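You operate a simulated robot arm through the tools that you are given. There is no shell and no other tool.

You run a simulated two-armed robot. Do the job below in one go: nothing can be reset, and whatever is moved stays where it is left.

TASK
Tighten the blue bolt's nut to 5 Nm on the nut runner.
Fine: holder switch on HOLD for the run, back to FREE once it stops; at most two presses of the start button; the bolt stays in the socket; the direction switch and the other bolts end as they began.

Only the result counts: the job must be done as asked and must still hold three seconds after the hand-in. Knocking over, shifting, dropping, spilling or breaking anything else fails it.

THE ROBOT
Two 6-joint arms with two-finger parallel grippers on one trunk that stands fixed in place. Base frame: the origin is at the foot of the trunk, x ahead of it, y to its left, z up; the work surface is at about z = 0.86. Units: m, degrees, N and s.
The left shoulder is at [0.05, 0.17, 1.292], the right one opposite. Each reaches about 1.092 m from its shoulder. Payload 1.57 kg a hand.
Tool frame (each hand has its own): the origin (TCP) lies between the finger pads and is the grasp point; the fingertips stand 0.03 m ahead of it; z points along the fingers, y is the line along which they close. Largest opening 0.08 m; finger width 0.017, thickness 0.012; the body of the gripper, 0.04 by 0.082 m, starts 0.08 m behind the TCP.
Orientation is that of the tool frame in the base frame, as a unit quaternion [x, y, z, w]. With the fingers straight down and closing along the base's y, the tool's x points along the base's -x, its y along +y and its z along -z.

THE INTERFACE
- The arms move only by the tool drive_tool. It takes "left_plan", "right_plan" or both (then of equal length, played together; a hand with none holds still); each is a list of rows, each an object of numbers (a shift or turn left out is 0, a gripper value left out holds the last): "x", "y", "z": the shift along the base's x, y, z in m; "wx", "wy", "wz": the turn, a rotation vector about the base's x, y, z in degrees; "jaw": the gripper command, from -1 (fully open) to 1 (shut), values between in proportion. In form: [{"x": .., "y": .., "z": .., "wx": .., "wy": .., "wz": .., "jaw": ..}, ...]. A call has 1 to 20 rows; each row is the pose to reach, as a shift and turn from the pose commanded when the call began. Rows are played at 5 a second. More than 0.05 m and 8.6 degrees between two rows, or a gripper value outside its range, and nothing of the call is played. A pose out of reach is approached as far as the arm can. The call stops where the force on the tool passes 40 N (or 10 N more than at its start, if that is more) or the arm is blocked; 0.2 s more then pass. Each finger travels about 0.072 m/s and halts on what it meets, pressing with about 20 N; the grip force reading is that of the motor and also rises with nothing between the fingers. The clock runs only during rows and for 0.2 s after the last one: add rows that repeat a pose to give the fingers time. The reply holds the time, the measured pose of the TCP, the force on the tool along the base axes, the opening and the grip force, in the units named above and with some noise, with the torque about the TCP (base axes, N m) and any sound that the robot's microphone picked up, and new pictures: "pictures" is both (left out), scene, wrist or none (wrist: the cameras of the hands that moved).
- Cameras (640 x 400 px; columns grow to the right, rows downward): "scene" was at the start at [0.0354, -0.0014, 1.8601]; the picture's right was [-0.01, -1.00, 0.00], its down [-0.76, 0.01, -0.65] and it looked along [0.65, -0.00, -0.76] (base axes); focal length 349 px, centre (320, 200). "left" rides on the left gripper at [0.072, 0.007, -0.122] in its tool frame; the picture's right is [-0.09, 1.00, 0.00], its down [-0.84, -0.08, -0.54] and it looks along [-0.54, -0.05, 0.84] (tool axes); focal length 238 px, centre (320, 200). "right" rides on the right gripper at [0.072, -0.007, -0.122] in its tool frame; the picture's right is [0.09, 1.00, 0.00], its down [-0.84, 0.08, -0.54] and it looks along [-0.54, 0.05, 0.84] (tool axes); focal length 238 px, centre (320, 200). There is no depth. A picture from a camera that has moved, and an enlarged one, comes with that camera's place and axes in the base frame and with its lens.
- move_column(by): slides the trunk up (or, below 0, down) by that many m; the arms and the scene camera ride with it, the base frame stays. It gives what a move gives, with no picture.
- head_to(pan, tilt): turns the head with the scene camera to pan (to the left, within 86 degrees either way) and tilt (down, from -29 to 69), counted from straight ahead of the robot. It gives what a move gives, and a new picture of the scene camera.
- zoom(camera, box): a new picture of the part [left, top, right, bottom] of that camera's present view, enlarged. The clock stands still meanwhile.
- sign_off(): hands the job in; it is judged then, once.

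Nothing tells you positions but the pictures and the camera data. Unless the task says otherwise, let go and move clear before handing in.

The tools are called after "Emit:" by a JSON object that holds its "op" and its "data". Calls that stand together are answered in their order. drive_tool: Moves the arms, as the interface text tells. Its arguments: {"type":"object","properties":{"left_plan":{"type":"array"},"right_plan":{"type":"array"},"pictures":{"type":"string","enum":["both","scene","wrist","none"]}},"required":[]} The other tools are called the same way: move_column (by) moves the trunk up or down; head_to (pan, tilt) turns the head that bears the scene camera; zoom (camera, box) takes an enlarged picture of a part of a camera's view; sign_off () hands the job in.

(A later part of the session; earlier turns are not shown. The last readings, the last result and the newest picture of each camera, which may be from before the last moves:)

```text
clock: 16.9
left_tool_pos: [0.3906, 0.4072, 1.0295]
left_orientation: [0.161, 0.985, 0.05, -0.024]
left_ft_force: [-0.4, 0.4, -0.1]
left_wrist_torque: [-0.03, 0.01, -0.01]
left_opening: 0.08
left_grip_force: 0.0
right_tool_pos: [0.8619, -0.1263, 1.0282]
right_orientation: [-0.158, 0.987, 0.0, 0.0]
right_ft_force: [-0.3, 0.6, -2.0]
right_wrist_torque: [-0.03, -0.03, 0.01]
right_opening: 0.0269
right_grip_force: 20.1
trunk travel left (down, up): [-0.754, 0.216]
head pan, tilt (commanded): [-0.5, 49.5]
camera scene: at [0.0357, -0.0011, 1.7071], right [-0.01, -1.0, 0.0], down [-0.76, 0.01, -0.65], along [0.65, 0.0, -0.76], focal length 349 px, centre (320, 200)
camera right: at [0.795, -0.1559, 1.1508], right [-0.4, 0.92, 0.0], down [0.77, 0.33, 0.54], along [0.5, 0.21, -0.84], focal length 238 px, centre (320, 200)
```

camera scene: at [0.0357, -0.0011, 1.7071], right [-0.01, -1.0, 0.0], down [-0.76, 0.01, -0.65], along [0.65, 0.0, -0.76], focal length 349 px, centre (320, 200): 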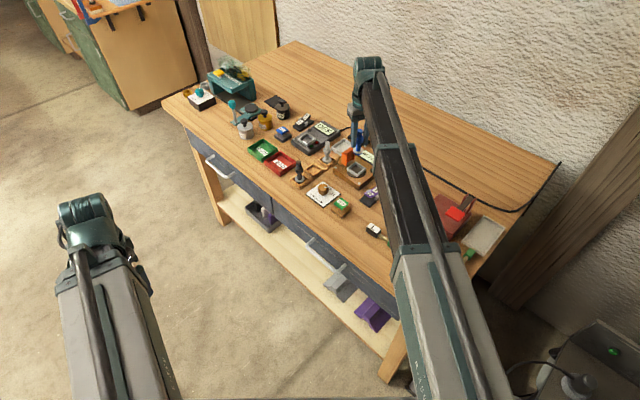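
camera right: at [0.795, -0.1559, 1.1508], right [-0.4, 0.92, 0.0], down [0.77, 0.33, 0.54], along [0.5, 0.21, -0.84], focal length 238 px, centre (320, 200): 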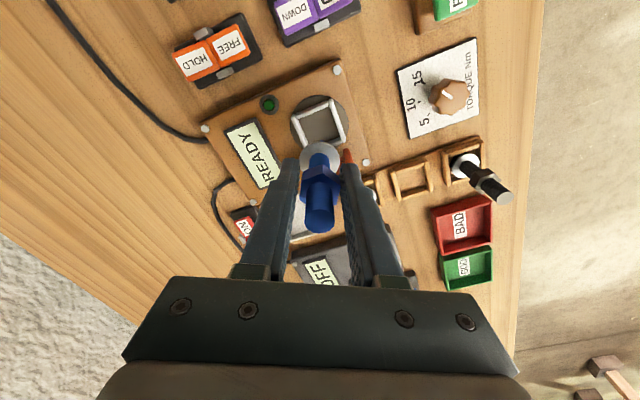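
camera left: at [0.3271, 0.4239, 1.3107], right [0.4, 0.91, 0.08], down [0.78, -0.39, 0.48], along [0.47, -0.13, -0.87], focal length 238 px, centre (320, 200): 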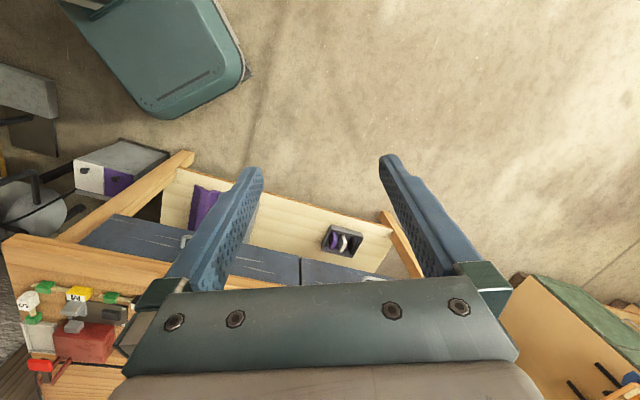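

The bolt hangs above the socket. I'll zoom to compute the socket's centre from this viewpoint and compare it with the bolt axis.

Emit:
{"op": "zoom", "data": {"camera": "right", "box": [270, 80, 370, 180]}}

Emit:
{"op": "zoom", "data": {"camera": "scene", "box": [320, 120, 400, 200]}}

```text
4.00 times, centred on (320, 130) of right
camera zoom: at [0.795, -0.1559, 1.1508], right [-0.4, 0.92, 0.0], down [0.77, 0.33, 0.54], along [0.5, 0.21, -0.84], focal length 953 px, centre (320, 480)
```

zoom: 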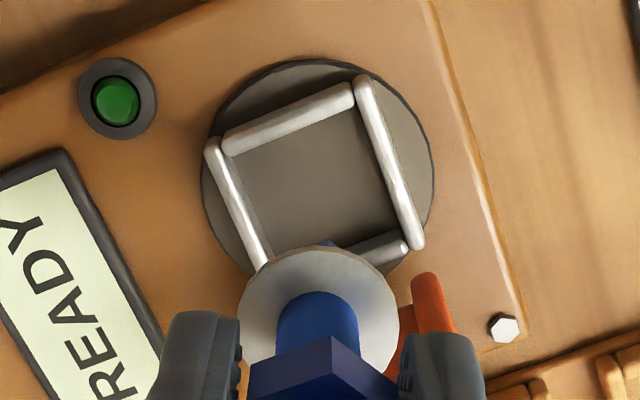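

```text
5.00 times, centred on (360, 160) of scene
camera zoom: at [0.0357, -0.0011, 1.7071], right [-0.01, -1.0, 0.0], down [-0.76, 0.01, -0.65], along [0.65, 0.0, -0.76], focal length 1743 px, centre (120, 400)
```

zoom: 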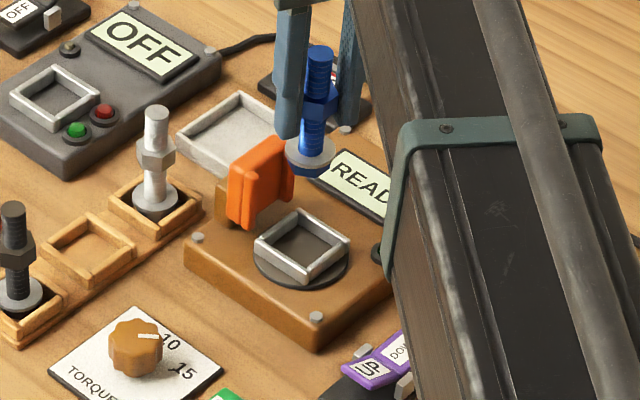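

The bolt axis is within about 1 mm of the socket centre and the pocket (≈36 mm inside) leaves clearance around the 31 mm washer. I'll nudge slightly and begin lowering with the column.

Emit:
{"op": "drive_tool", "data": {"right_plan": [{"x": -0.0008, "y": -0.0007}, {"x": -0.0008, "y": -0.0007}], "pictures": "none"}}

Emit:
{"op": "move_column", "data": {"by": -0.055}}

Emit:
{"op": "zoom", "data": {"camera": "right", "box": [270, 100, 370, 200]}}

Emit:
{"op": "zoom", "data": {"camera": "scene", "box": [320, 110, 380, 170]}}

```text
clock: 17.5
left_tool_pos: [0.3909, 0.4075, 1.0294]
left_orientation: [0.16, 0.986, 0.049, -0.024]
left_ft_force: [0.6, 0.1, -1.0]
left_wrist_torque: [0.01, -0.01, 0.01]
left_opening: 0.0799
left_grip_force: 0.0
right_tool_pos: [0.86, -0.1275, 1.0283]
right_orientation: [-0.157, 0.988, -0.001, -0.001]
right_ft_force: [0.7, -0.2, -1.4]
right_wrist_torque: [0.0, 0.0, -0.01]
right_opening: 0.0269
right_grip_force: 20.1
trunk travel left (down, up): [-0.754, 0.216]
head pan, tilt (commanded): [-0.5, 49.5]
```

```text
clock: 18.5
left_tool_pos: [0.391, 0.4072, 0.9758]
left_orientation: [0.16, 0.986, 0.05, -0.024]
left_ft_force: [-0.7, 0.6, -0.2]
left_wrist_torque: [-0.01, 0.0, -0.02]
left_opening: 0.0799
left_grip_force: 0.1
right_tool_pos: [0.8608, -0.1275, 0.9742]
right_orientation: [-0.156, 0.988, 0.0, 0.0]
right_ft_force: [-0.4, 0.4, -1.5]
right_wrist_torque: [0.01, -0.03, -0.01]
right_opening: 0.0267
right_grip_force: 19.7
trunk travel left (down, up): [-0.699, 0.271]
head pan, tilt (commanded): [-0.5, 49.5]
```

```text
4.00 times, centred on (320, 150) of right
camera zoom: at [0.7941, -0.1569, 1.0959], right [-0.4, 0.92, 0.0], down [0.77, 0.33, 0.54], along [0.5, 0.21, -0.84], focal length 953 px, centre (320, 400)
```

zoom: 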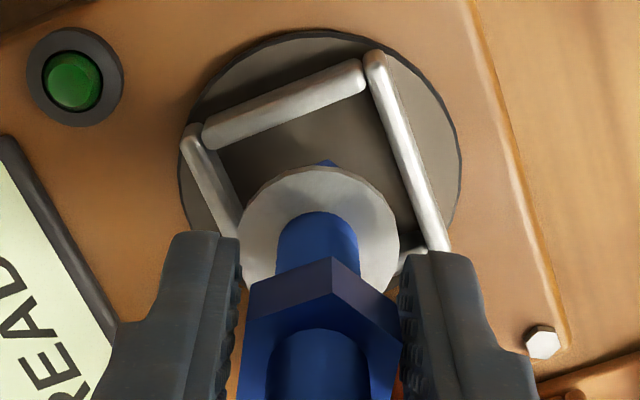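

```text
6.67 times, centred on (350, 140) of scene
camera zoom: at [0.0354, -0.0013, 1.6521], right [-0.01, -1.0, 0.0], down [-0.76, 0.01, -0.65], along [0.65, 0.0, -0.76], focal length 2324 px, centre (120, 600)
```

zoom: 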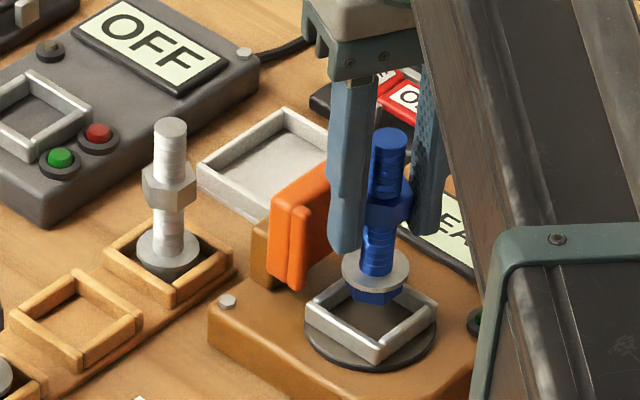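

The hex head under the washer is aligned over the square pocket. I'll continue down in small steps, watching the force.

Emit:
{"op": "move_column", "data": {"by": -0.012}}

Emit:
{"op": "zoom", "data": {"camera": "right", "box": [270, 100, 370, 200]}}

Emit:
{"op": "zoom", "data": {"camera": "scene", "box": [330, 110, 380, 170]}}

```text
clock: 19.1
left_tool_pos: [0.3903, 0.407, 0.9631]
left_orientation: [0.16, 0.985, 0.05, -0.025]
left_ft_force: [0.6, 0.4, 0.1]
left_wrist_torque: [0.01, 0.01, -0.02]
left_opening: 0.0802
left_grip_force: 0.0
right_tool_pos: [0.8602, -0.1279, 0.9619]
right_orientation: [-0.156, 0.988, 0.0, 0.0]
right_ft_force: [-0.2, -0.6, -2.2]
right_wrist_torque: [-0.01, -0.04, 0.02]
right_opening: 0.0271
right_grip_force: 20.3
trunk travel left (down, up): [-0.687, 0.283]
head pan, tilt (commanded): [-0.5, 49.5]
```

```text
4.00 times, centred on (320, 150) of right
camera zoom: at [0.7941, -0.1569, 1.0839], right [-0.4, 0.92, 0.0], down [0.77, 0.33, 0.54], along [0.5, 0.21, -0.84], focal length 953 px, centre (320, 400)
```

zoom: 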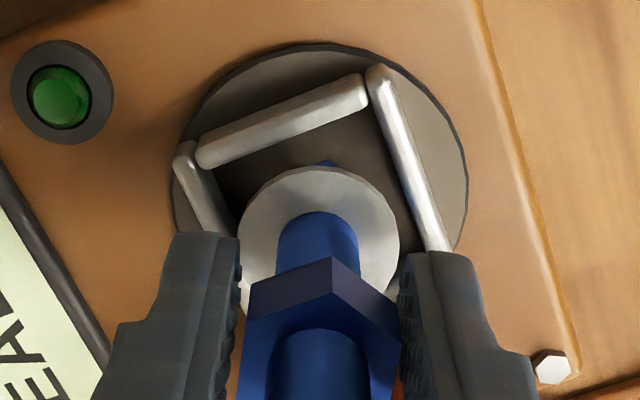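

```text
6.67 times, centred on (355, 140) of scene
camera zoom: at [0.0354, -0.0013, 1.6401], right [-0.01, -1.0, 0.0], down [-0.76, 0.01, -0.65], along [0.65, 0.0, -0.76], focal length 2324 px, centre (87, 600)
```

zoom: 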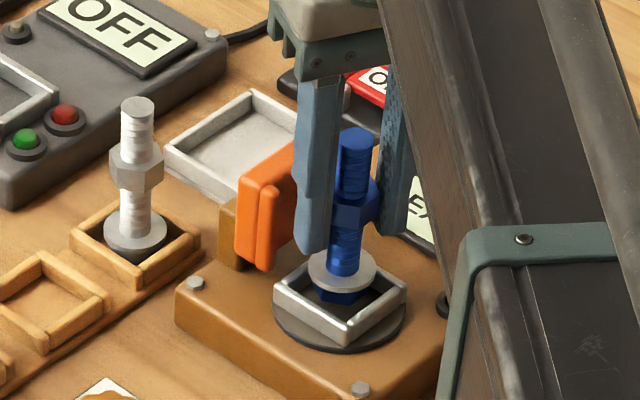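

Camera geometry puts the bolt foot at (0.861, -0.129), the socket centre at (0.861, -0.1286) – centred. I'll keep lowering.

Emit:
{"op": "move_column", "data": {"by": -0.007}}

Emit:
{"op": "move_column", "data": {"by": -0.004}}

Emit:
{"op": "zoom", "data": {"camera": "scene", "box": [330, 100, 380, 160]}}

```text
clock: 19.7
left_tool_pos: [0.3908, 0.4067, 0.9549]
left_orientation: [0.161, 0.985, 0.05, -0.023]
left_ft_force: [-0.6, 0.0, -0.5]
left_wrist_torque: [0.02, -0.03, -0.03]
left_opening: 0.0802
left_grip_force: 0.1
right_tool_pos: [0.859, -0.1278, 0.955]
right_orientation: [-0.157, 0.988, 0.0, 0.0]
right_ft_force: [0.4, 0.6, -2.1]
right_wrist_torque: [0.0, 0.01, -0.01]
right_opening: 0.027
right_grip_force: 19.8
trunk travel left (down, up): [-0.68, 0.29]
head pan, tilt (commanded): [-0.5, 49.5]
```

```text
clock: 20.2
left_tool_pos: [0.3896, 0.4082, 0.9529]
left_orientation: [0.16, 0.986, 0.05, -0.023]
left_ft_force: [-0.3, 0.0, -0.4]
left_wrist_torque: [0.01, -0.01, 0.0]
left_opening: 0.08
left_grip_force: 0.1
right_tool_pos: [0.8605, -0.1271, 0.9527]
right_orientation: [-0.156, 0.988, 0.0, 0.001]
right_ft_force: [4.6, -0.4, 15.3]
right_wrist_torque: [0.03, -0.17, 0.02]
right_opening: 0.0269
right_grip_force: 20.2
trunk travel left (down, up): [-0.676, 0.294]
head pan, tilt (commanded): [-0.5, 49.5]
```

```text
6.67 times, centred on (355, 130) of scene
camera zoom: at [0.0341, -0.0011, 1.6294], right [-0.01, -1.0, 0.0], down [-0.76, 0.01, -0.65], along [0.65, -0.01, -0.76], focal length 2324 px, centre (87, 667)
```

zoom: 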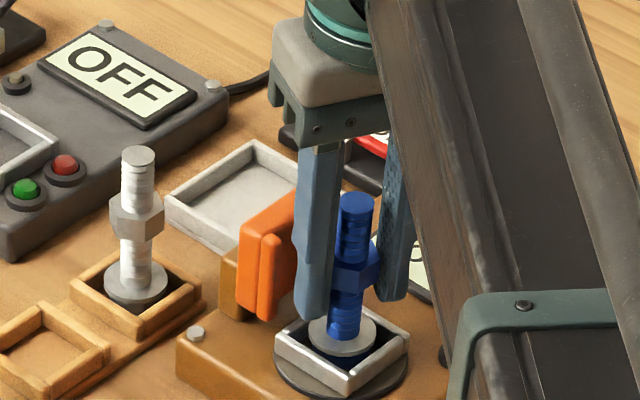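

Contact: 15 N upward at TCP z≈0.953, about where the pocket floor was expected. I'll check the seating from the wrist view before letting go.

Emit:
{"op": "zoom", "data": {"camera": "right", "box": [270, 110, 370, 210]}}

Emit:
{"op": "zoom", "data": {"camera": "scene", "box": [340, 128, 374, 160]}}

```text
4.00 times, centred on (320, 160) of right
camera zoom: at [0.7937, -0.1569, 1.0738], right [-0.4, 0.92, 0.0], down [0.77, 0.33, 0.54], along [0.5, 0.21, -0.84], focal length 953 px, centre (320, 360)
```

zoom: 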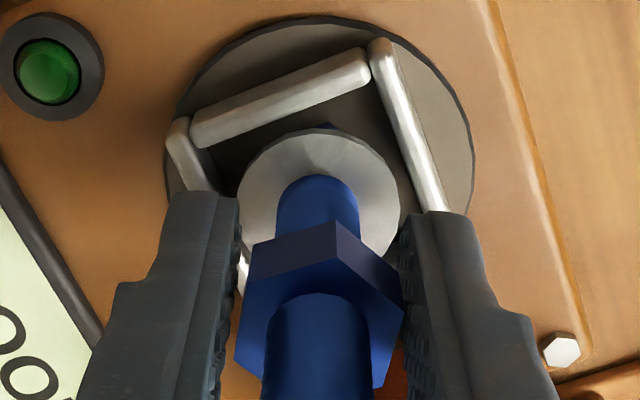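

```text
12.50 times, centred on (357, 144) of scene
camera zoom: at [0.0341, -0.0011, 1.6294], right [-0.01, -1.0, 0.0], down [-0.76, 0.01, -0.65], along [0.65, -0.01, -0.76], focal length 4358 px, centre (-142, 900)
```

zoom: 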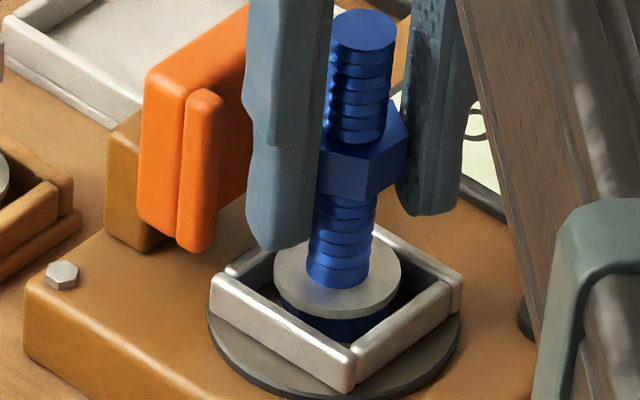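

The hex head is inside the pocket and resting on its floor. I'll ease the pressure by 2 mm, then open the fingers only partly so they stay clear of the orange holder.

Emit:
{"op": "move_column", "data": {"by": 0.002}}

Emit:
{"op": "drive_tool", "data": {"right_plan": [{"jaw": 0.2}, {"jaw": 0.05}, {"jaw": -0.1}, {"jaw": -0.1}], "pictures": "both"}}

```text
clock: 20.7
left_tool_pos: [0.3904, 0.4088, 0.9537]
left_orientation: [0.16, 0.986, 0.05, -0.023]
left_ft_force: [-0.4, 0.0, -0.8]
left_wrist_torque: [0.02, -0.04, 0.0]
left_opening: 0.0803
left_grip_force: 0.0
right_tool_pos: [0.8599, -0.1285, 0.9534]
right_orientation: [-0.157, 0.988, 0.0, 0.0]
right_ft_force: [0.0, -0.2, -1.6]
right_wrist_torque: [-0.01, 0.02, -0.02]
right_opening: 0.0268
right_grip_force: 20.3
trunk travel left (down, up): [-0.678, 0.292]
head pan, tilt (commanded): [-0.5, 49.5]
```

```text
clock: 21.7
left_tool_pos: [0.3902, 0.4079, 0.9543]
left_orientation: [0.161, 0.985, 0.049, -0.024]
left_ft_force: [0.4, 0.7, 1.4]
left_wrist_torque: [0.01, 0.0, 0.0]
left_opening: 0.0799
left_grip_force: 0.1
right_tool_pos: [0.86, -0.1291, 0.9522]
right_orientation: [-0.157, 0.988, 0.0, 0.0]
right_ft_force: [0.6, -0.2, 0.8]
right_wrist_torque: [-0.02, 0.03, 0.02]
right_opening: 0.044
right_grip_force: 0.0
trunk travel left (down, up): [-0.678, 0.292]
head pan, tilt (commanded): [-0.5, 49.5]
camera scene: at [0.0354, -0.0013, 1.6311], right [-0.01, -1.0, 0.0], down [-0.76, 0.01, -0.65], along [0.65, 0.0, -0.76], focal length 349 px, centre (320, 200)
camera right: at [0.7941, -0.1568, 1.0749], right [-0.4, 0.92, 0.0], down [0.77, 0.33, 0.54], along [0.5, 0.21, -0.84], focal length 238 px, centre (320, 200)
```

scene: 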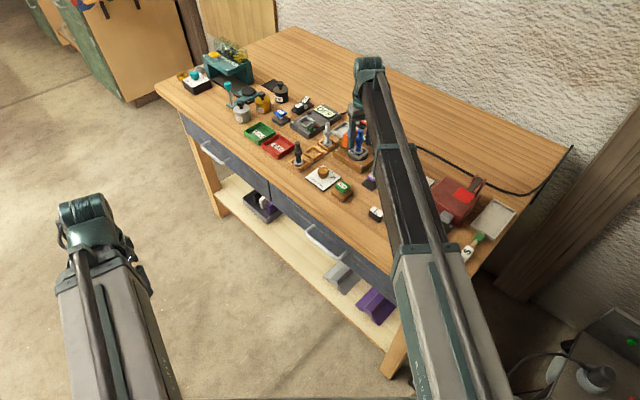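
right: 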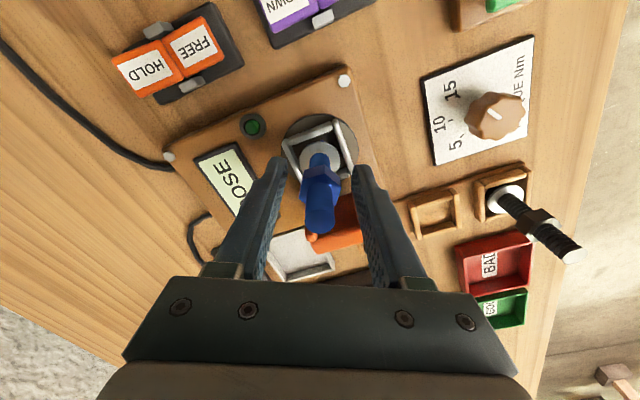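

The bolt stands in the socket and the display now reads "…OSE" (LOOSE), so the machine sees it. I'll raise the hand straight up and look.

Emit:
{"op": "move_column", "data": {"by": 0.085}}

Emit:
{"op": "zoom", "data": {"camera": "right", "box": [200, 60, 400, 220]}}

Emit:
{"op": "zoom", "data": {"camera": "scene", "box": [310, 120, 380, 190]}}

```text
clock: 22.9
left_tool_pos: [0.3922, 0.4072, 1.0402]
left_orientation: [0.16, 0.985, 0.05, -0.024]
left_ft_force: [0.8, 0.0, -0.2]
left_wrist_torque: [-0.01, -0.02, 0.02]
left_opening: 0.0801
left_grip_force: 0.1
right_tool_pos: [0.8609, -0.1268, 1.0376]
right_orientation: [-0.156, 0.988, -0.001, -0.001]
right_ft_force: [-0.9, 0.4, 0.3]
right_wrist_torque: [0.03, 0.03, 0.01]
right_opening: 0.0441
right_grip_force: 0.1
trunk travel left (down, up): [-0.763, 0.207]
head pan, tilt (commanded): [-0.5, 49.5]
```

```text
2.50 times, centred on (300, 140) of right
camera zoom: at [0.7943, -0.1568, 1.1598], right [-0.4, 0.92, 0.0], down [0.77, 0.33, 0.54], along [0.5, 0.21, -0.84], focal length 596 px, centre (370, 350)
```

zoom: 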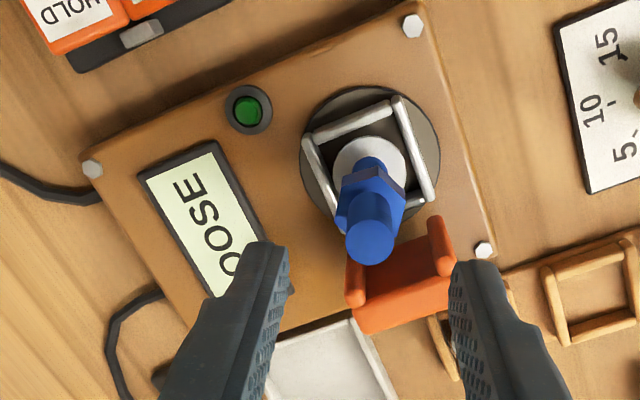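

```text
5.71 times, centred on (345, 155) of scene
camera zoom: at [0.0356, -0.0012, 1.7161], right [-0.01, -1.0, 0.0], down [-0.76, 0.01, -0.65], along [0.65, 0.0, -0.76], focal length 1992 px, centre (177, 457)
```

zoom: 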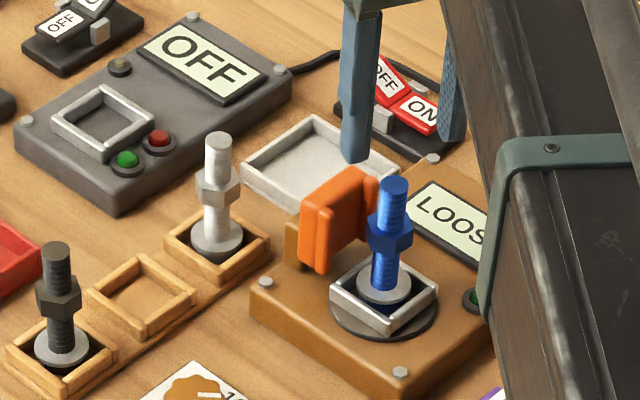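

The display reads LOOSE with the bolt seated. Next is the TORQUE dial at about (0.780, -0.017): I'll raise a little, move above it and turn the wrist to about 62° so I can turn the knob +90°.

Emit:
{"op": "move_column", "data": {"by": 0.02}}

Emit:
{"op": "drive_tool", "data": {"right_plan": [{"x": -0.014, "y": 0.018, "wz": -7.7}, {"x": -0.028, "y": 0.037, "wz": -15.4}, {"x": -0.042, "y": 0.056, "wz": -23}, {"x": -0.056, "y": 0.074, "wz": -30.8, "jaw": -0.5}, {"x": -0.07, "y": 0.093, "wz": -38.5, "jaw": -0.5}, {"x": -0.08, "y": 0.111, "wz": -46, "jaw": -0.5}, {"x": -0.08, "y": 0.111, "wz": -46, "jaw": -0.5}], "pictures": "both"}}

```text
clock: 23.6
left_tool_pos: [0.3924, 0.4065, 1.0587]
left_orientation: [0.16, 0.986, 0.05, -0.023]
left_ft_force: [0.1, -0.2, 0.6]
left_wrist_torque: [-0.01, -0.01, 0.04]
left_opening: 0.08
left_grip_force: 0.1
right_tool_pos: [0.8597, -0.1273, 1.057]
right_orientation: [-0.157, 0.988, 0.0, -0.001]
right_ft_force: [0.2, -0.1, -0.3]
right_wrist_torque: [-0.01, 0.03, 0.01]
right_opening: 0.0442
right_grip_force: 0.0
trunk travel left (down, up): [-0.783, 0.187]
head pan, tilt (commanded): [-0.5, 49.5]
```

```text
clock: 25.2
left_tool_pos: [0.3907, 0.4078, 1.0589]
left_orientation: [0.16, 0.986, 0.05, -0.024]
left_ft_force: [-0.4, 0.3, 0.0]
left_wrist_torque: [0.02, 0.01, 0.03]
left_opening: 0.0799
left_grip_force: 0.1
right_tool_pos: [0.7818, -0.0146, 1.0576]
right_orientation: [0.243, 0.97, 0.0, 0.001]
right_ft_force: [-0.1, -0.1, 0.8]
right_wrist_torque: [0.0, -0.01, -0.02]
right_opening: 0.0596
right_grip_force: 0.0
trunk travel left (down, up): [-0.783, 0.187]
head pan, tilt (commanded): [-0.5, 49.5]
camera scene: at [0.0355, -0.0014, 1.7361], right [-0.01, -1.0, 0.0], down [-0.76, 0.01, -0.65], along [0.65, 0.0, -0.76], focal length 349 px, centre (320, 200)
camera right: at [0.7146, 0.0121, 1.1799], right [0.39, 0.92, 0.0], down [0.77, -0.33, 0.54], along [0.5, -0.21, -0.84], focal length 238 px, centre (320, 200)
```

scene: 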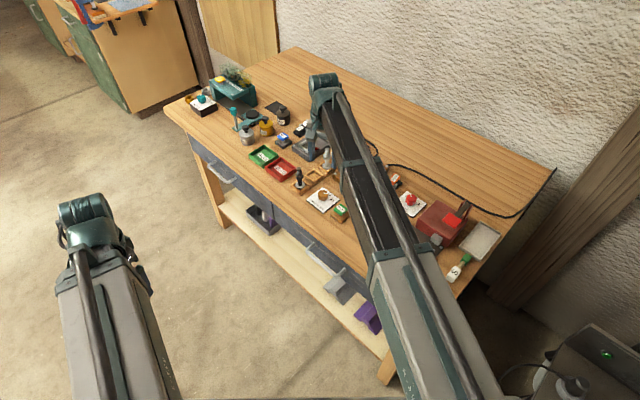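
right: 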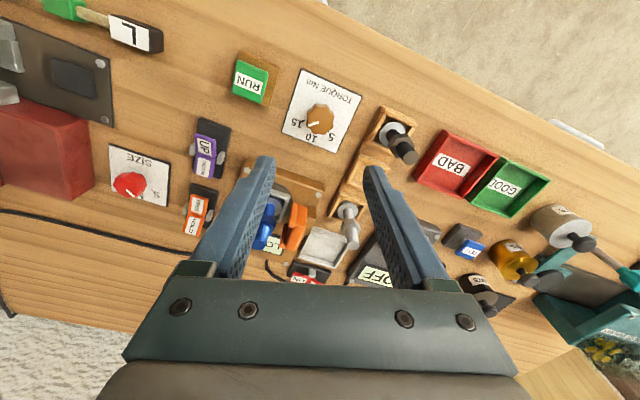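

The hand is above the dial area; I'll zoom to locate the knob precisely from here.

Emit:
{"op": "zoom", "data": {"camera": "right", "box": [270, 60, 370, 160]}}

Emit:
{"op": "zoom", "data": {"camera": "right", "box": [180, 40, 300, 140]}}

Emit:
{"op": "zoom", "data": {"camera": "scene", "box": [300, 170, 360, 230]}}

```text
4.00 times, centred on (320, 110) of right
camera zoom: at [0.7146, 0.0121, 1.1799], right [0.39, 0.92, 0.0], down [0.77, -0.33, 0.54], along [0.5, -0.21, -0.84], focal length 953 px, centre (320, 560)
```

zoom: 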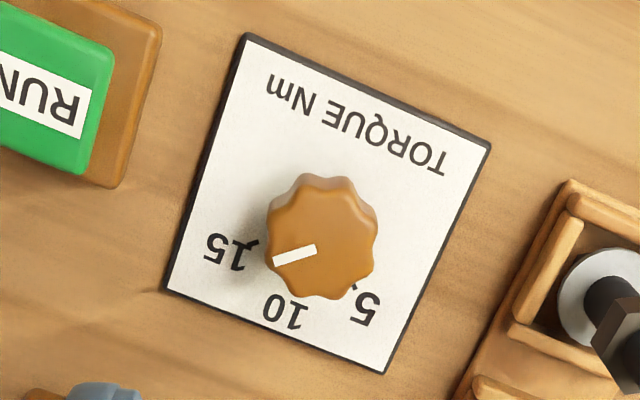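

```text
4.00 times, centred on (240, 90) of right
camera zoom: at [0.7146, 0.0121, 1.1799], right [0.39, 0.92, 0.0], down [0.77, -0.33, 0.54], along [0.5, -0.21, -0.84], focal length 953 px, centre (640, 640)
```

zoom: 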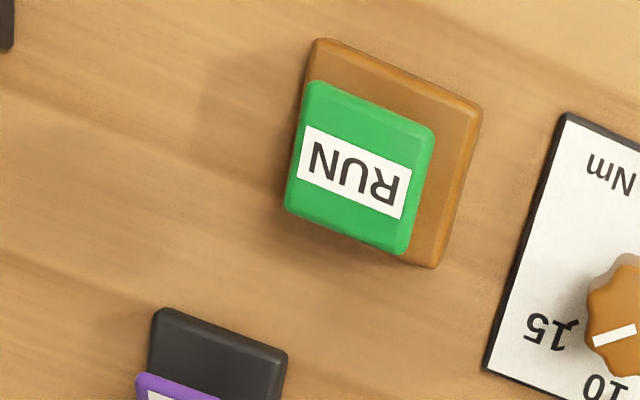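

```text
6.67 times, centred on (330, 200) of scene
camera zoom: at [0.0355, -0.0014, 1.7361], right [-0.01, -1.0, 0.0], down [-0.76, 0.01, -0.65], along [0.65, 0.0, -0.76], focal length 2324 px, centre (253, 200)
```

zoom: 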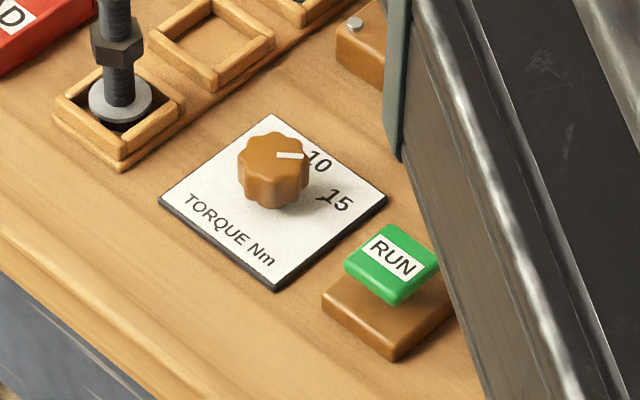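

The knob's centre is at about (0.781, -0.0155), right under the TCP. I'll lower around it in two steps.

Emit:
{"op": "move_column", "data": {"by": -0.11}}

Emit:
{"op": "zoom", "data": {"camera": "right", "box": [220, 80, 420, 240]}}

Emit:
{"op": "zoom", "data": {"camera": "scene", "box": [260, 90, 400, 210]}}

```text
clock: 26.6
left_tool_pos: [0.39, 0.4065, 0.9485]
left_orientation: [0.16, 0.986, 0.049, -0.024]
left_ft_force: [-0.9, 0.3, -0.5]
left_wrist_torque: [-0.01, 0.0, -0.06]
left_opening: 0.0803
left_grip_force: 0.1
right_tool_pos: [0.7806, -0.0145, 0.9467]
right_orientation: [0.242, 0.97, 0.001, 0.0]
right_ft_force: [1.2, 0.0, -0.5]
right_wrist_torque: [-0.02, -0.02, 0.05]
right_opening: 0.06
right_grip_force: 0.1
trunk travel left (down, up): [-0.673, 0.297]
head pan, tilt (commanded): [-0.5, 49.5]
```

```text
2.50 times, centred on (320, 160) of right
camera zoom: at [0.7145, 0.0118, 1.07], right [0.39, 0.92, 0.0], down [0.78, -0.32, 0.54], along [0.5, -0.21, -0.84], focal length 596 px, centre (320, 300)
```

zoom: 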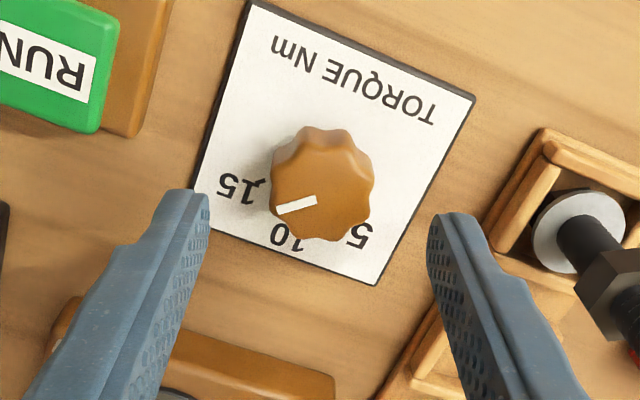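

```text
3.33 times, centred on (330, 150) of scene
camera zoom: at [0.0352, -0.0013, 1.6261], right [-0.01, -1.0, 0.0], down [-0.76, 0.01, -0.65], along [0.65, 0.0, -0.76], focal length 1162 px, centre (287, 367)
```

zoom: 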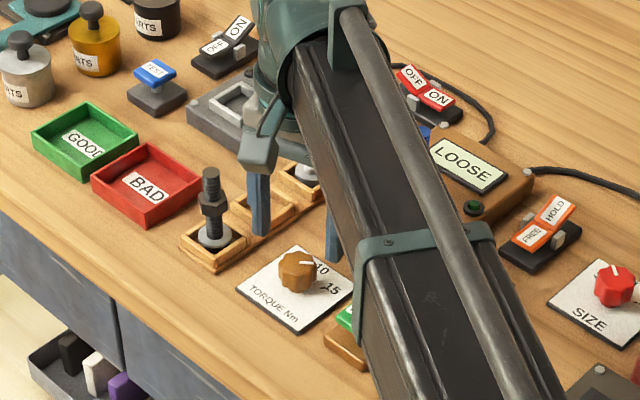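

The knob is centred between the fingers and nothing is close by. I'll lower the last 4 cm so the pads straddle the knob.

Emit:
{"op": "move_column", "data": {"by": -0.04}}

Emit:
{"op": "zoom", "data": {"camera": "right", "box": [220, 80, 420, 240]}}

```text
clock: 27.4
left_tool_pos: [0.391, 0.406, 0.9093]
left_orientation: [0.161, 0.985, 0.049, -0.024]
left_ft_force: [0.3, -0.7, -0.2]
left_wrist_torque: [-0.06, -0.01, 0.0]
left_opening: 0.0799
left_grip_force: 0.0
right_tool_pos: [0.7808, -0.016, 0.9082]
right_orientation: [0.242, 0.97, -0.001, 0.0]
right_ft_force: [1.0, -0.2, -0.2]
right_wrist_torque: [0.04, 0.01, 0.0]
right_opening: 0.0602
right_grip_force: 0.0
trunk travel left (down, up): [-0.633, 0.337]
head pan, tilt (commanded): [-0.5, 49.5]
```

```text
2.50 times, centred on (320, 160) of right
camera zoom: at [0.7144, 0.0118, 1.03], right [0.39, 0.92, 0.0], down [0.78, -0.32, 0.54], along [0.5, -0.21, -0.84], focal length 596 px, centre (320, 300)
```

zoom: 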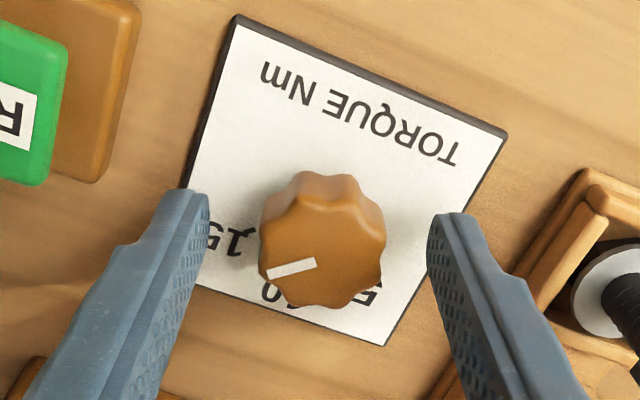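

The fingers straddle the knob. I'll close on it.

Emit:
{"op": "drive_tool", "data": {"right_plan": [{"jaw": 0}, {"jaw": 0.5}, {"jaw": 1}, {"jaw": 1}], "pictures": "wrist"}}

```text
clock: 28.4
left_tool_pos: [0.3908, 0.4069, 0.9087]
left_orientation: [0.161, 0.985, 0.05, -0.024]
left_ft_force: [0.2, 0.4, -0.5]
left_wrist_torque: [0.01, -0.01, 0.01]
left_opening: 0.0802
left_grip_force: 0.1
right_tool_pos: [0.7817, -0.0157, 0.9082]
right_orientation: [0.241, 0.971, 0.0, 0.0]
right_ft_force: [1.8, 2.9, 1.7]
right_wrist_torque: [0.08, -0.05, -0.01]
right_opening: 0.0325
right_grip_force: 40.6
trunk travel left (down, up): [-0.633, 0.337]
head pan, tilt (commanded): [-0.5, 49.5]
camera right: at [0.7147, 0.0122, 1.0299], right [0.39, 0.92, 0.0], down [0.78, -0.32, 0.54], along [0.5, -0.21, -0.84], focal length 238 px, centre (320, 200)
```

right: 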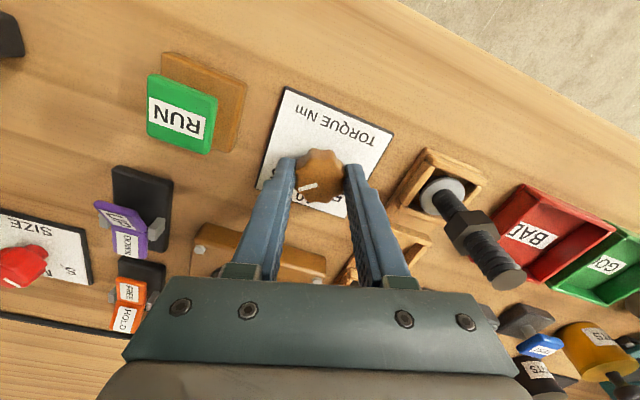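

The knob is gripped. I'll turn it counter-clockwise by 45° first and check.

Emit:
{"op": "drive_tool", "data": {"right_plan": [{"wz": 7.5}, {"wz": 15}, {"wz": 22.5}, {"wz": 30}, {"wz": 37.5}, {"wz": 45}, {"wz": 45}], "pictures": "wrist"}}

Emit:
{"op": "zoom", "data": {"camera": "right", "box": [260, 80, 400, 220]}}

Emit:
{"op": "zoom", "data": {"camera": "scene", "box": [290, 130, 360, 200]}}

```text
clock: 30.0
left_tool_pos: [0.3895, 0.4068, 0.9095]
left_orientation: [0.161, 0.985, 0.05, -0.024]
left_ft_force: [-0.7, 0.4, 0.0]
left_wrist_torque: [-0.03, -0.02, -0.01]
left_opening: 0.0798
left_grip_force: 0.1
right_tool_pos: [0.7802, -0.0157, 0.9076]
right_orientation: [-0.148, 0.989, 0.0, 0.0]
right_ft_force: [0.9, -4.2, 1.3]
right_wrist_torque: [-0.21, 0.21, -0.03]
right_opening: 0.0325
right_grip_force: 40.5
trunk travel left (down, up): [-0.633, 0.337]
head pan, tilt (commanded): [-0.5, 49.5]
camera right: at [0.7145, -0.0442, 1.03], right [-0.38, 0.92, 0.0], down [0.78, 0.32, 0.54], along [0.5, 0.21, -0.84], focal length 238 px, centre (320, 200)
```

right: 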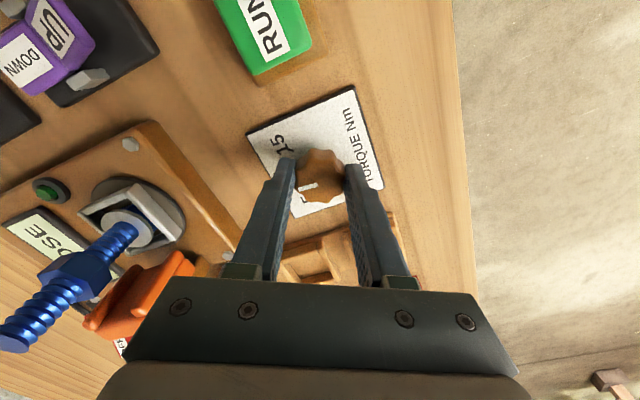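

```text
2.86 times, centred on (330, 150) of right
camera zoom: at [0.7145, -0.0442, 1.03], right [-0.38, 0.92, 0.0], down [0.78, 0.32, 0.54], along [0.5, 0.21, -0.84], focal length 681 px, centre (291, 343)
```

zoom: 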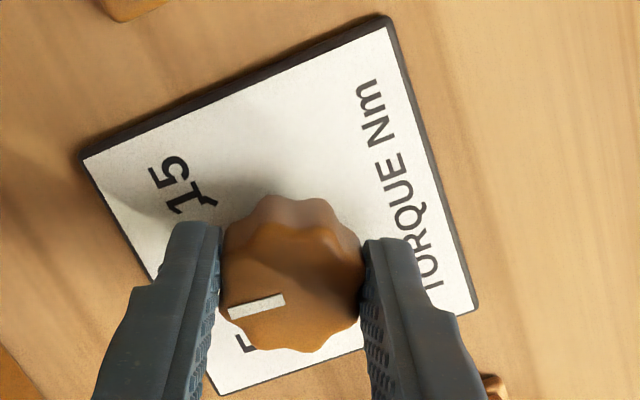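

```text
5.71 times, centred on (325, 165) of scene
camera zoom: at [0.0353, -0.0018, 1.5861], right [-0.01, -1.0, 0.0], down [-0.76, 0.01, -0.65], along [0.65, 0.0, -0.76], focal length 1992 px, centre (291, 400)
```

zoom: 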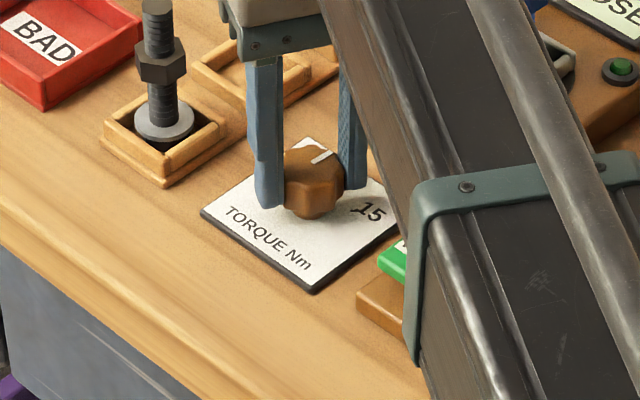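

The knob turned with the hand to about the 10 tick. I'll turn another 45°.

Emit:
{"op": "drive_tool", "data": {"right_plan": [{"wz": 7.5}, {"wz": 15}, {"wz": 22.5}, {"wz": 30}, {"wz": 37.5}, {"wz": 45}, {"wz": 45}], "pictures": "wrist"}}

Emit:
{"op": "zoom", "data": {"camera": "right", "box": [260, 80, 400, 220]}}

Emit:
{"op": "zoom", "data": {"camera": "scene", "box": [290, 130, 360, 200]}}

```text
clock: 31.6
left_tool_pos: [0.3907, 0.4068, 0.9103]
left_orientation: [0.16, 0.986, 0.049, -0.024]
left_ft_force: [0.5, -0.5, 0.1]
left_wrist_torque: [0.06, 0.0, 0.02]
left_opening: 0.0801
left_grip_force: 0.0
right_tool_pos: [0.7814, -0.0179, 0.9071]
right_orientation: [-0.516, 0.856, -0.001, 0.0]
right_ft_force: [9.0, -15.5, 9.0]
right_wrist_torque: [-0.15, -0.39, -0.02]
right_opening: 0.0323
right_grip_force: 41.0
trunk travel left (down, up): [-0.633, 0.337]
head pan, tilt (commanded): [-0.5, 49.5]
camera right: at [0.754, -0.0843, 1.03], right [-0.92, 0.39, 0.0], down [0.32, 0.78, 0.54], along [0.21, 0.5, -0.84], focal length 238 px, centre (320, 200)
```

right: 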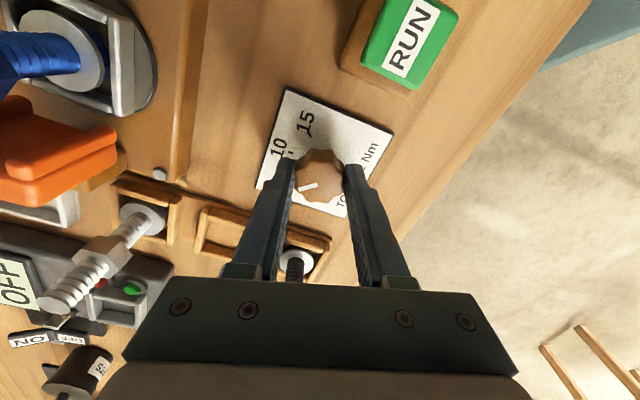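

```text
2.86 times, centred on (330, 150) of right
camera zoom: at [0.754, -0.0843, 1.03], right [-0.92, 0.39, 0.0], down [0.32, 0.78, 0.54], along [0.21, 0.5, -0.84], focal length 681 px, centre (291, 343)
```

zoom: 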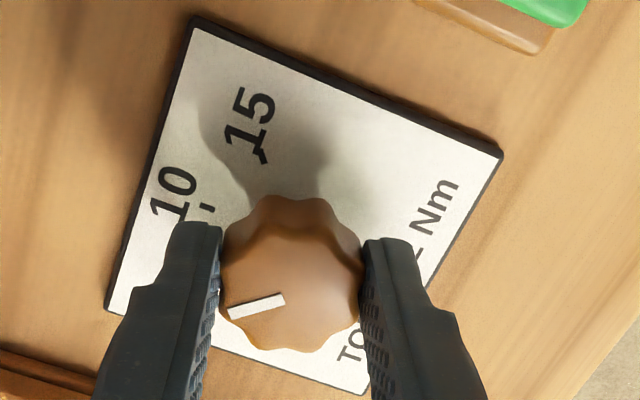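

```text
5.71 times, centred on (325, 165) of scene
camera zoom: at [0.0355, -0.0031, 1.5862], right [-0.01, -1.0, 0.0], down [-0.76, 0.01, -0.65], along [0.65, 0.0, -0.76], focal length 1992 px, centre (291, 400)
```

zoom: 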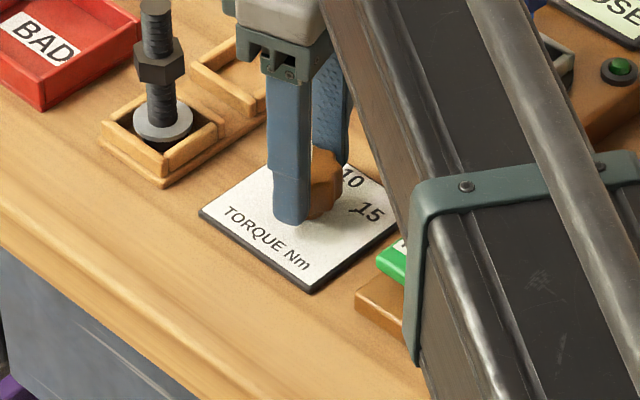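

The hand has turned 90° with the knob. I'll open the fingers and rise to read the dial.

Emit:
{"op": "drive_tool", "data": {"right_plan": [{"jaw": 0.0}, {"jaw": -0.5}, {"jaw": -0.5}], "pictures": "none"}}

Emit:
{"op": "move_column", "data": {"by": 0.13}}

Emit:
{"op": "zoom", "data": {"camera": "right", "box": [260, 60, 380, 180]}}

Emit:
{"op": "zoom", "data": {"camera": "scene", "box": [290, 160, 370, 230]}}

```text
clock: 32.4
left_tool_pos: [0.3904, 0.4069, 0.9088]
left_orientation: [0.16, 0.986, 0.049, -0.024]
left_ft_force: [0.4, 0.5, 0.4]
left_wrist_torque: [0.02, 0.02, 0.0]
left_opening: 0.0806
left_grip_force: 0.2
right_tool_pos: [0.7806, -0.0149, 0.9071]
right_orientation: [-0.516, 0.856, 0.0, -0.001]
right_ft_force: [0.3, 0.9, 0.4]
right_wrist_torque: [0.02, 0.01, 0.02]
right_opening: 0.0599
right_grip_force: 0.0
trunk travel left (down, up): [-0.633, 0.337]
head pan, tilt (commanded): [-0.5, 49.5]
```

```text
clock: 34.0
left_tool_pos: [0.3913, 0.4065, 1.0395]
left_orientation: [0.161, 0.985, 0.051, -0.024]
left_ft_force: [-0.4, 0.3, -0.3]
left_wrist_torque: [-0.01, 0.0, 0.02]
left_opening: 0.0801
left_grip_force: 0.0
right_tool_pos: [0.782, -0.0157, 1.0371]
right_orientation: [-0.515, 0.857, 0.0, 0.0]
right_ft_force: [-1.5, 0.0, 0.5]
right_wrist_torque: [-0.02, -0.01, 0.02]
right_opening: 0.06
right_grip_force: 0.1
trunk travel left (down, up): [-0.763, 0.207]
head pan, tilt (commanded): [-0.5, 49.5]
```

```text
3.33 times, centred on (320, 120) of right
camera zoom: at [0.7535, -0.0821, 1.1598], right [-0.92, 0.39, 0.0], down [0.32, 0.78, 0.54], along [0.21, 0.5, -0.84], focal length 794 px, centre (320, 467)
```

zoom: 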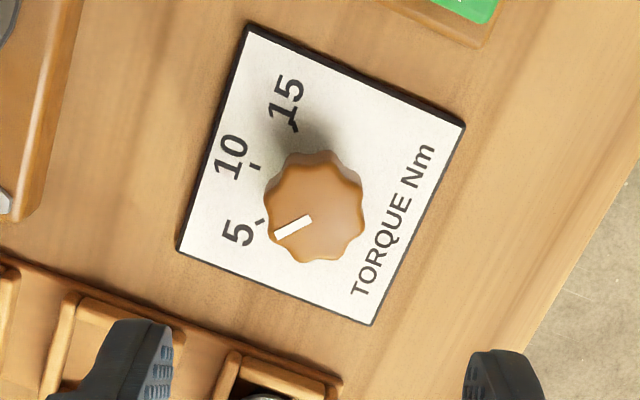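

```text
5.71 times, centred on (330, 195) of scene
camera zoom: at [0.0355, -0.0012, 1.7161], right [-0.01, -1.0, 0.0], down [-0.76, 0.01, -0.65], along [0.65, 0.0, -0.76], focal length 1992 px, centre (263, 229)
```

zoom: 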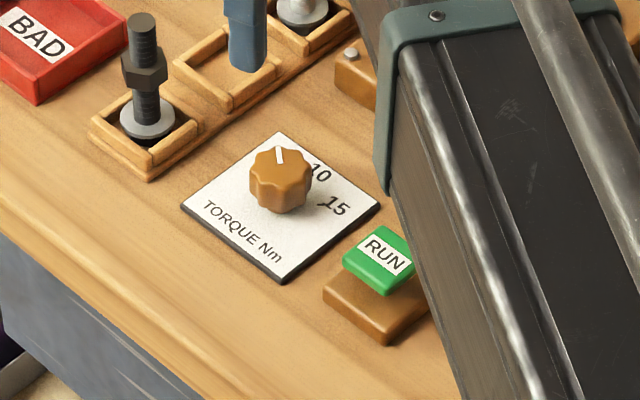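

The pointer now looks aimed at the 5 tick. I'll zoom tighter to confirm it is properly on 5.

Emit:
{"op": "zoom", "data": {"camera": "right", "box": [290, 90, 350, 150]}}

Emit:
{"op": "zoom", "data": {"camera": "scene", "box": [310, 175, 345, 210]}}

```text
6.67 times, centred on (320, 120) of right
camera zoom: at [0.7535, -0.0821, 1.1598], right [-0.92, 0.39, 0.0], down [0.32, 0.78, 0.54], along [0.21, 0.5, -0.84], focal length 1589 px, centre (320, 733)
```

zoom: 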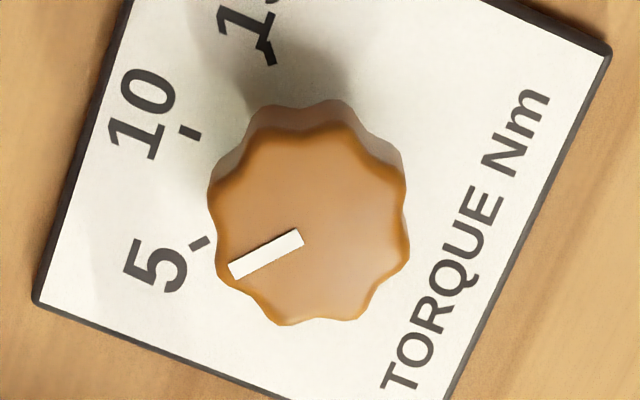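

```text
11.43 times, centred on (328, 192) of scene
camera zoom: at [0.0355, -0.0012, 1.7161], right [-0.01, -1.0, 0.0], down [-0.76, 0.01, -0.65], along [0.65, 0.0, -0.76], focal length 3984 px, centre (234, 286)
```

zoom: 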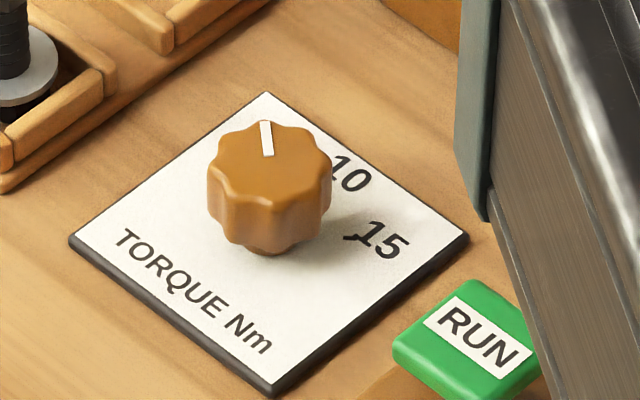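

The dial has snapped to 5. Next is the orange holder switch: HOLD's pad is at about (0.8525, -0.260, 0.890), FREE's at (0.827, -0.236, 0.884). I'll close the fingers, rise a bit and move above the HOLD end with the wrist turned to 45°.

Emit:
{"op": "move_column", "data": {"by": 0.03}}

Emit:
{"op": "drive_tool", "data": {"right_plan": [{"x": 0.005, "y": -0.018, "wz": -7.6, "jaw": 0.2}, {"x": 0.011, "y": -0.036, "wz": -15.2, "jaw": 0.6}, {"x": 0.016, "y": -0.053, "wz": -22.9, "jaw": 1}, {"x": 0.022, "y": -0.071, "wz": -30.5, "jaw": 1}, {"x": 0.027, "y": -0.089, "wz": -38.1, "jaw": 1}, {"x": 0.033, "y": -0.107, "wz": -45.8, "jaw": 1}, {"x": 0.038, "y": -0.124, "wz": -53.4, "jaw": 1}, {"x": 0.043, "y": -0.142, "wz": -61, "jaw": 1}, {"x": 0.049, "y": -0.16, "wz": -68.6, "jaw": 1}, {"x": 0.054, "y": -0.178, "wz": -76.2, "jaw": 1}, {"x": 0.06, "y": -0.196, "wz": -83.9, "jaw": 1}, {"x": 0.065, "y": -0.213, "wz": -91.5, "jaw": 1}, {"x": 0.071, "y": -0.231, "wz": -99.1, "jaw": 1}, {"x": 0.0761, "y": -0.2489, "wz": -106.5, "jaw": 1}, {"x": 0.0761, "y": -0.2489, "wz": -106.5, "jaw": 1}], "pictures": "both"}}

```text
clock: 34.8
left_tool_pos: [0.3907, 0.4079, 1.0698]
left_orientation: [0.161, 0.985, 0.05, -0.023]
left_ft_force: [0.1, 0.1, -0.2]
left_wrist_torque: [0.01, 0.01, -0.01]
left_opening: 0.0801
left_grip_force: 0.0
right_tool_pos: [0.7804, -0.0149, 1.0671]
right_orientation: [-0.515, 0.857, -0.001, 0.0]
right_ft_force: [-0.3, -0.5, -0.6]
right_wrist_torque: [0.03, 0.0, 0.04]
right_opening: 0.0601
right_grip_force: 0.0
trunk travel left (down, up): [-0.793, 0.177]
head pan, tilt (commanded): [-0.5, 49.5]
```

```text
clock: 38.0
left_tool_pos: [0.3906, 0.4076, 1.0691]
left_orientation: [0.16, 0.986, 0.049, -0.023]
left_ft_force: [-0.4, 0.4, -0.3]
left_wrist_torque: [0.01, 0.02, -0.02]
left_opening: 0.0801
left_grip_force: 0.0
right_tool_pos: [0.8578, -0.2634, 1.0695]
right_orientation: [0.379, 0.925, 0.0, 0.0]
right_ft_force: [0.5, -0.4, -0.8]
right_wrist_torque: [0.03, -0.01, 0.03]
right_opening: 0.0002
right_grip_force: 19.9
trunk travel left (down, up): [-0.793, 0.177]
head pan, tilt (commanded): [-0.5, 49.5]
camera scene: at [0.0353, -0.0012, 1.7461], right [-0.01, -1.0, 0.0], down [-0.76, 0.01, -0.65], along [0.65, 0.0, -0.76], focal length 349 px, centre (320, 200)
camera right: at [0.8026, -0.2189, 1.1899], right [0.63, 0.77, 0.0], down [0.65, -0.53, 0.54], along [0.42, -0.34, -0.84], focal length 238 px, centre (320, 200)
```

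scene: 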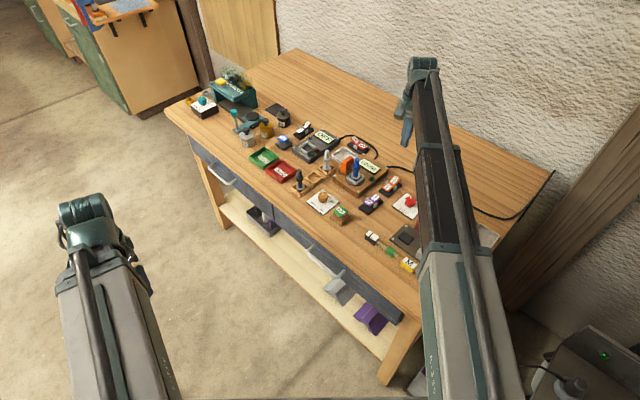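
right: 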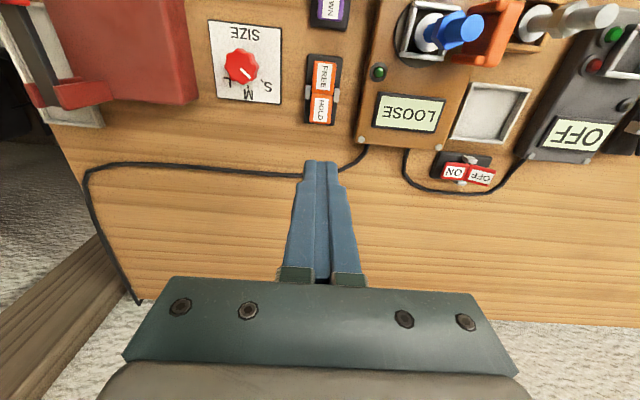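

The closed fingers are above the switch area. I'll zoom to fix the HOLD end's place precisely.

Emit:
{"op": "zoom", "data": {"camera": "right", "box": [270, 40, 370, 140]}}

Emit:
{"op": "zoom", "data": {"camera": "scene", "box": [355, 160, 415, 220]}}

```text
4.00 times, centred on (320, 90) of right
camera zoom: at [0.8026, -0.2189, 1.1899], right [0.63, 0.77, 0.0], down [0.65, -0.53, 0.54], along [0.42, -0.34, -0.84], focal length 953 px, centre (320, 640)
```

zoom: 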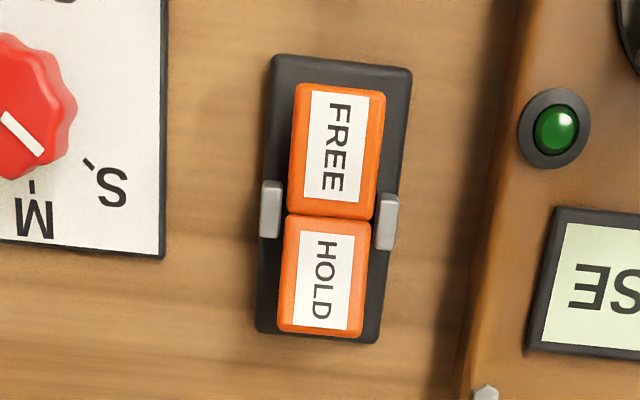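

```text
6.67 times, centred on (385, 190) of scene
camera zoom: at [0.0353, -0.0012, 1.7461], right [-0.01, -1.0, 0.0], down [-0.76, 0.01, -0.65], along [0.65, 0.0, -0.76], focal length 2324 px, centre (-113, 267)
```

zoom: 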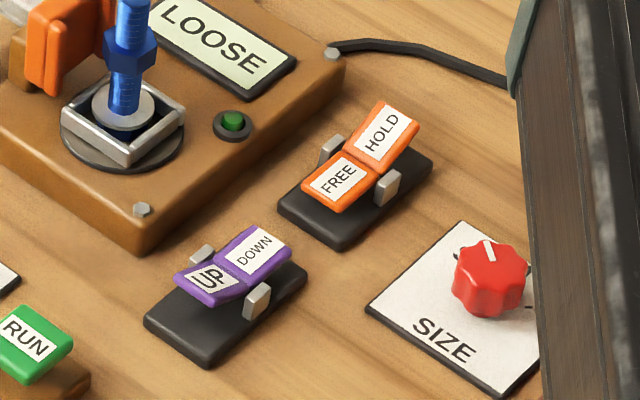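

The HOLD pad lies directly below the closed fingertips. I'll lower close to it and then press in small steps.

Emit:
{"op": "move_column", "data": {"by": -0.13}}

Emit:
{"op": "zoom", "data": {"camera": "right", "box": [270, 80, 370, 180]}}

Emit:
{"op": "zoom", "data": {"camera": "scene", "box": [340, 100, 440, 180]}}

```text
clock: 39.5
left_tool_pos: [0.3903, 0.4068, 0.9405]
left_orientation: [0.16, 0.986, 0.05, -0.024]
left_ft_force: [-0.4, 0.1, -0.3]
left_wrist_torque: [0.0, 0.04, 0.0]
left_opening: 0.0801
left_grip_force: 0.1
right_tool_pos: [0.8581, -0.2643, 0.938]
right_orientation: [0.378, 0.926, -0.001, -0.001]
right_ft_force: [0.2, 0.1, 0.3]
right_wrist_torque: [0.0, -0.01, 0.0]
right_opening: 0.0
right_grip_force: 20.0
trunk travel left (down, up): [-0.663, 0.307]
head pan, tilt (commanded): [-0.5, 49.5]
```

```text
4.00 times, centred on (320, 130) of right
camera zoom: at [0.8024, -0.219, 1.06], right [0.63, 0.78, 0.0], down [0.65, -0.53, 0.54], along [0.42, -0.34, -0.84], focal length 953 px, centre (320, 480)
```

zoom: 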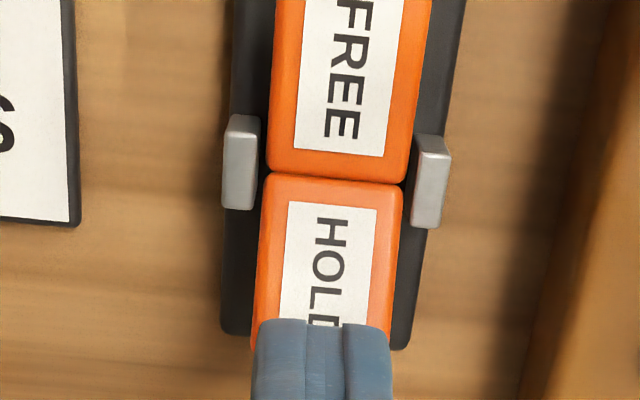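

```text
5.00 times, centred on (390, 140) of scene
camera zoom: at [0.0352, -0.0013, 1.6162], right [-0.01, -1.0, 0.0], down [-0.76, 0.01, -0.65], along [0.65, 0.0, -0.76], focal length 1743 px, centre (-30, 500)
```

zoom: 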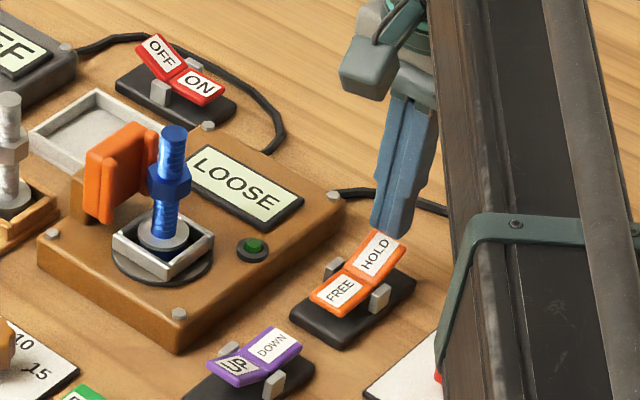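

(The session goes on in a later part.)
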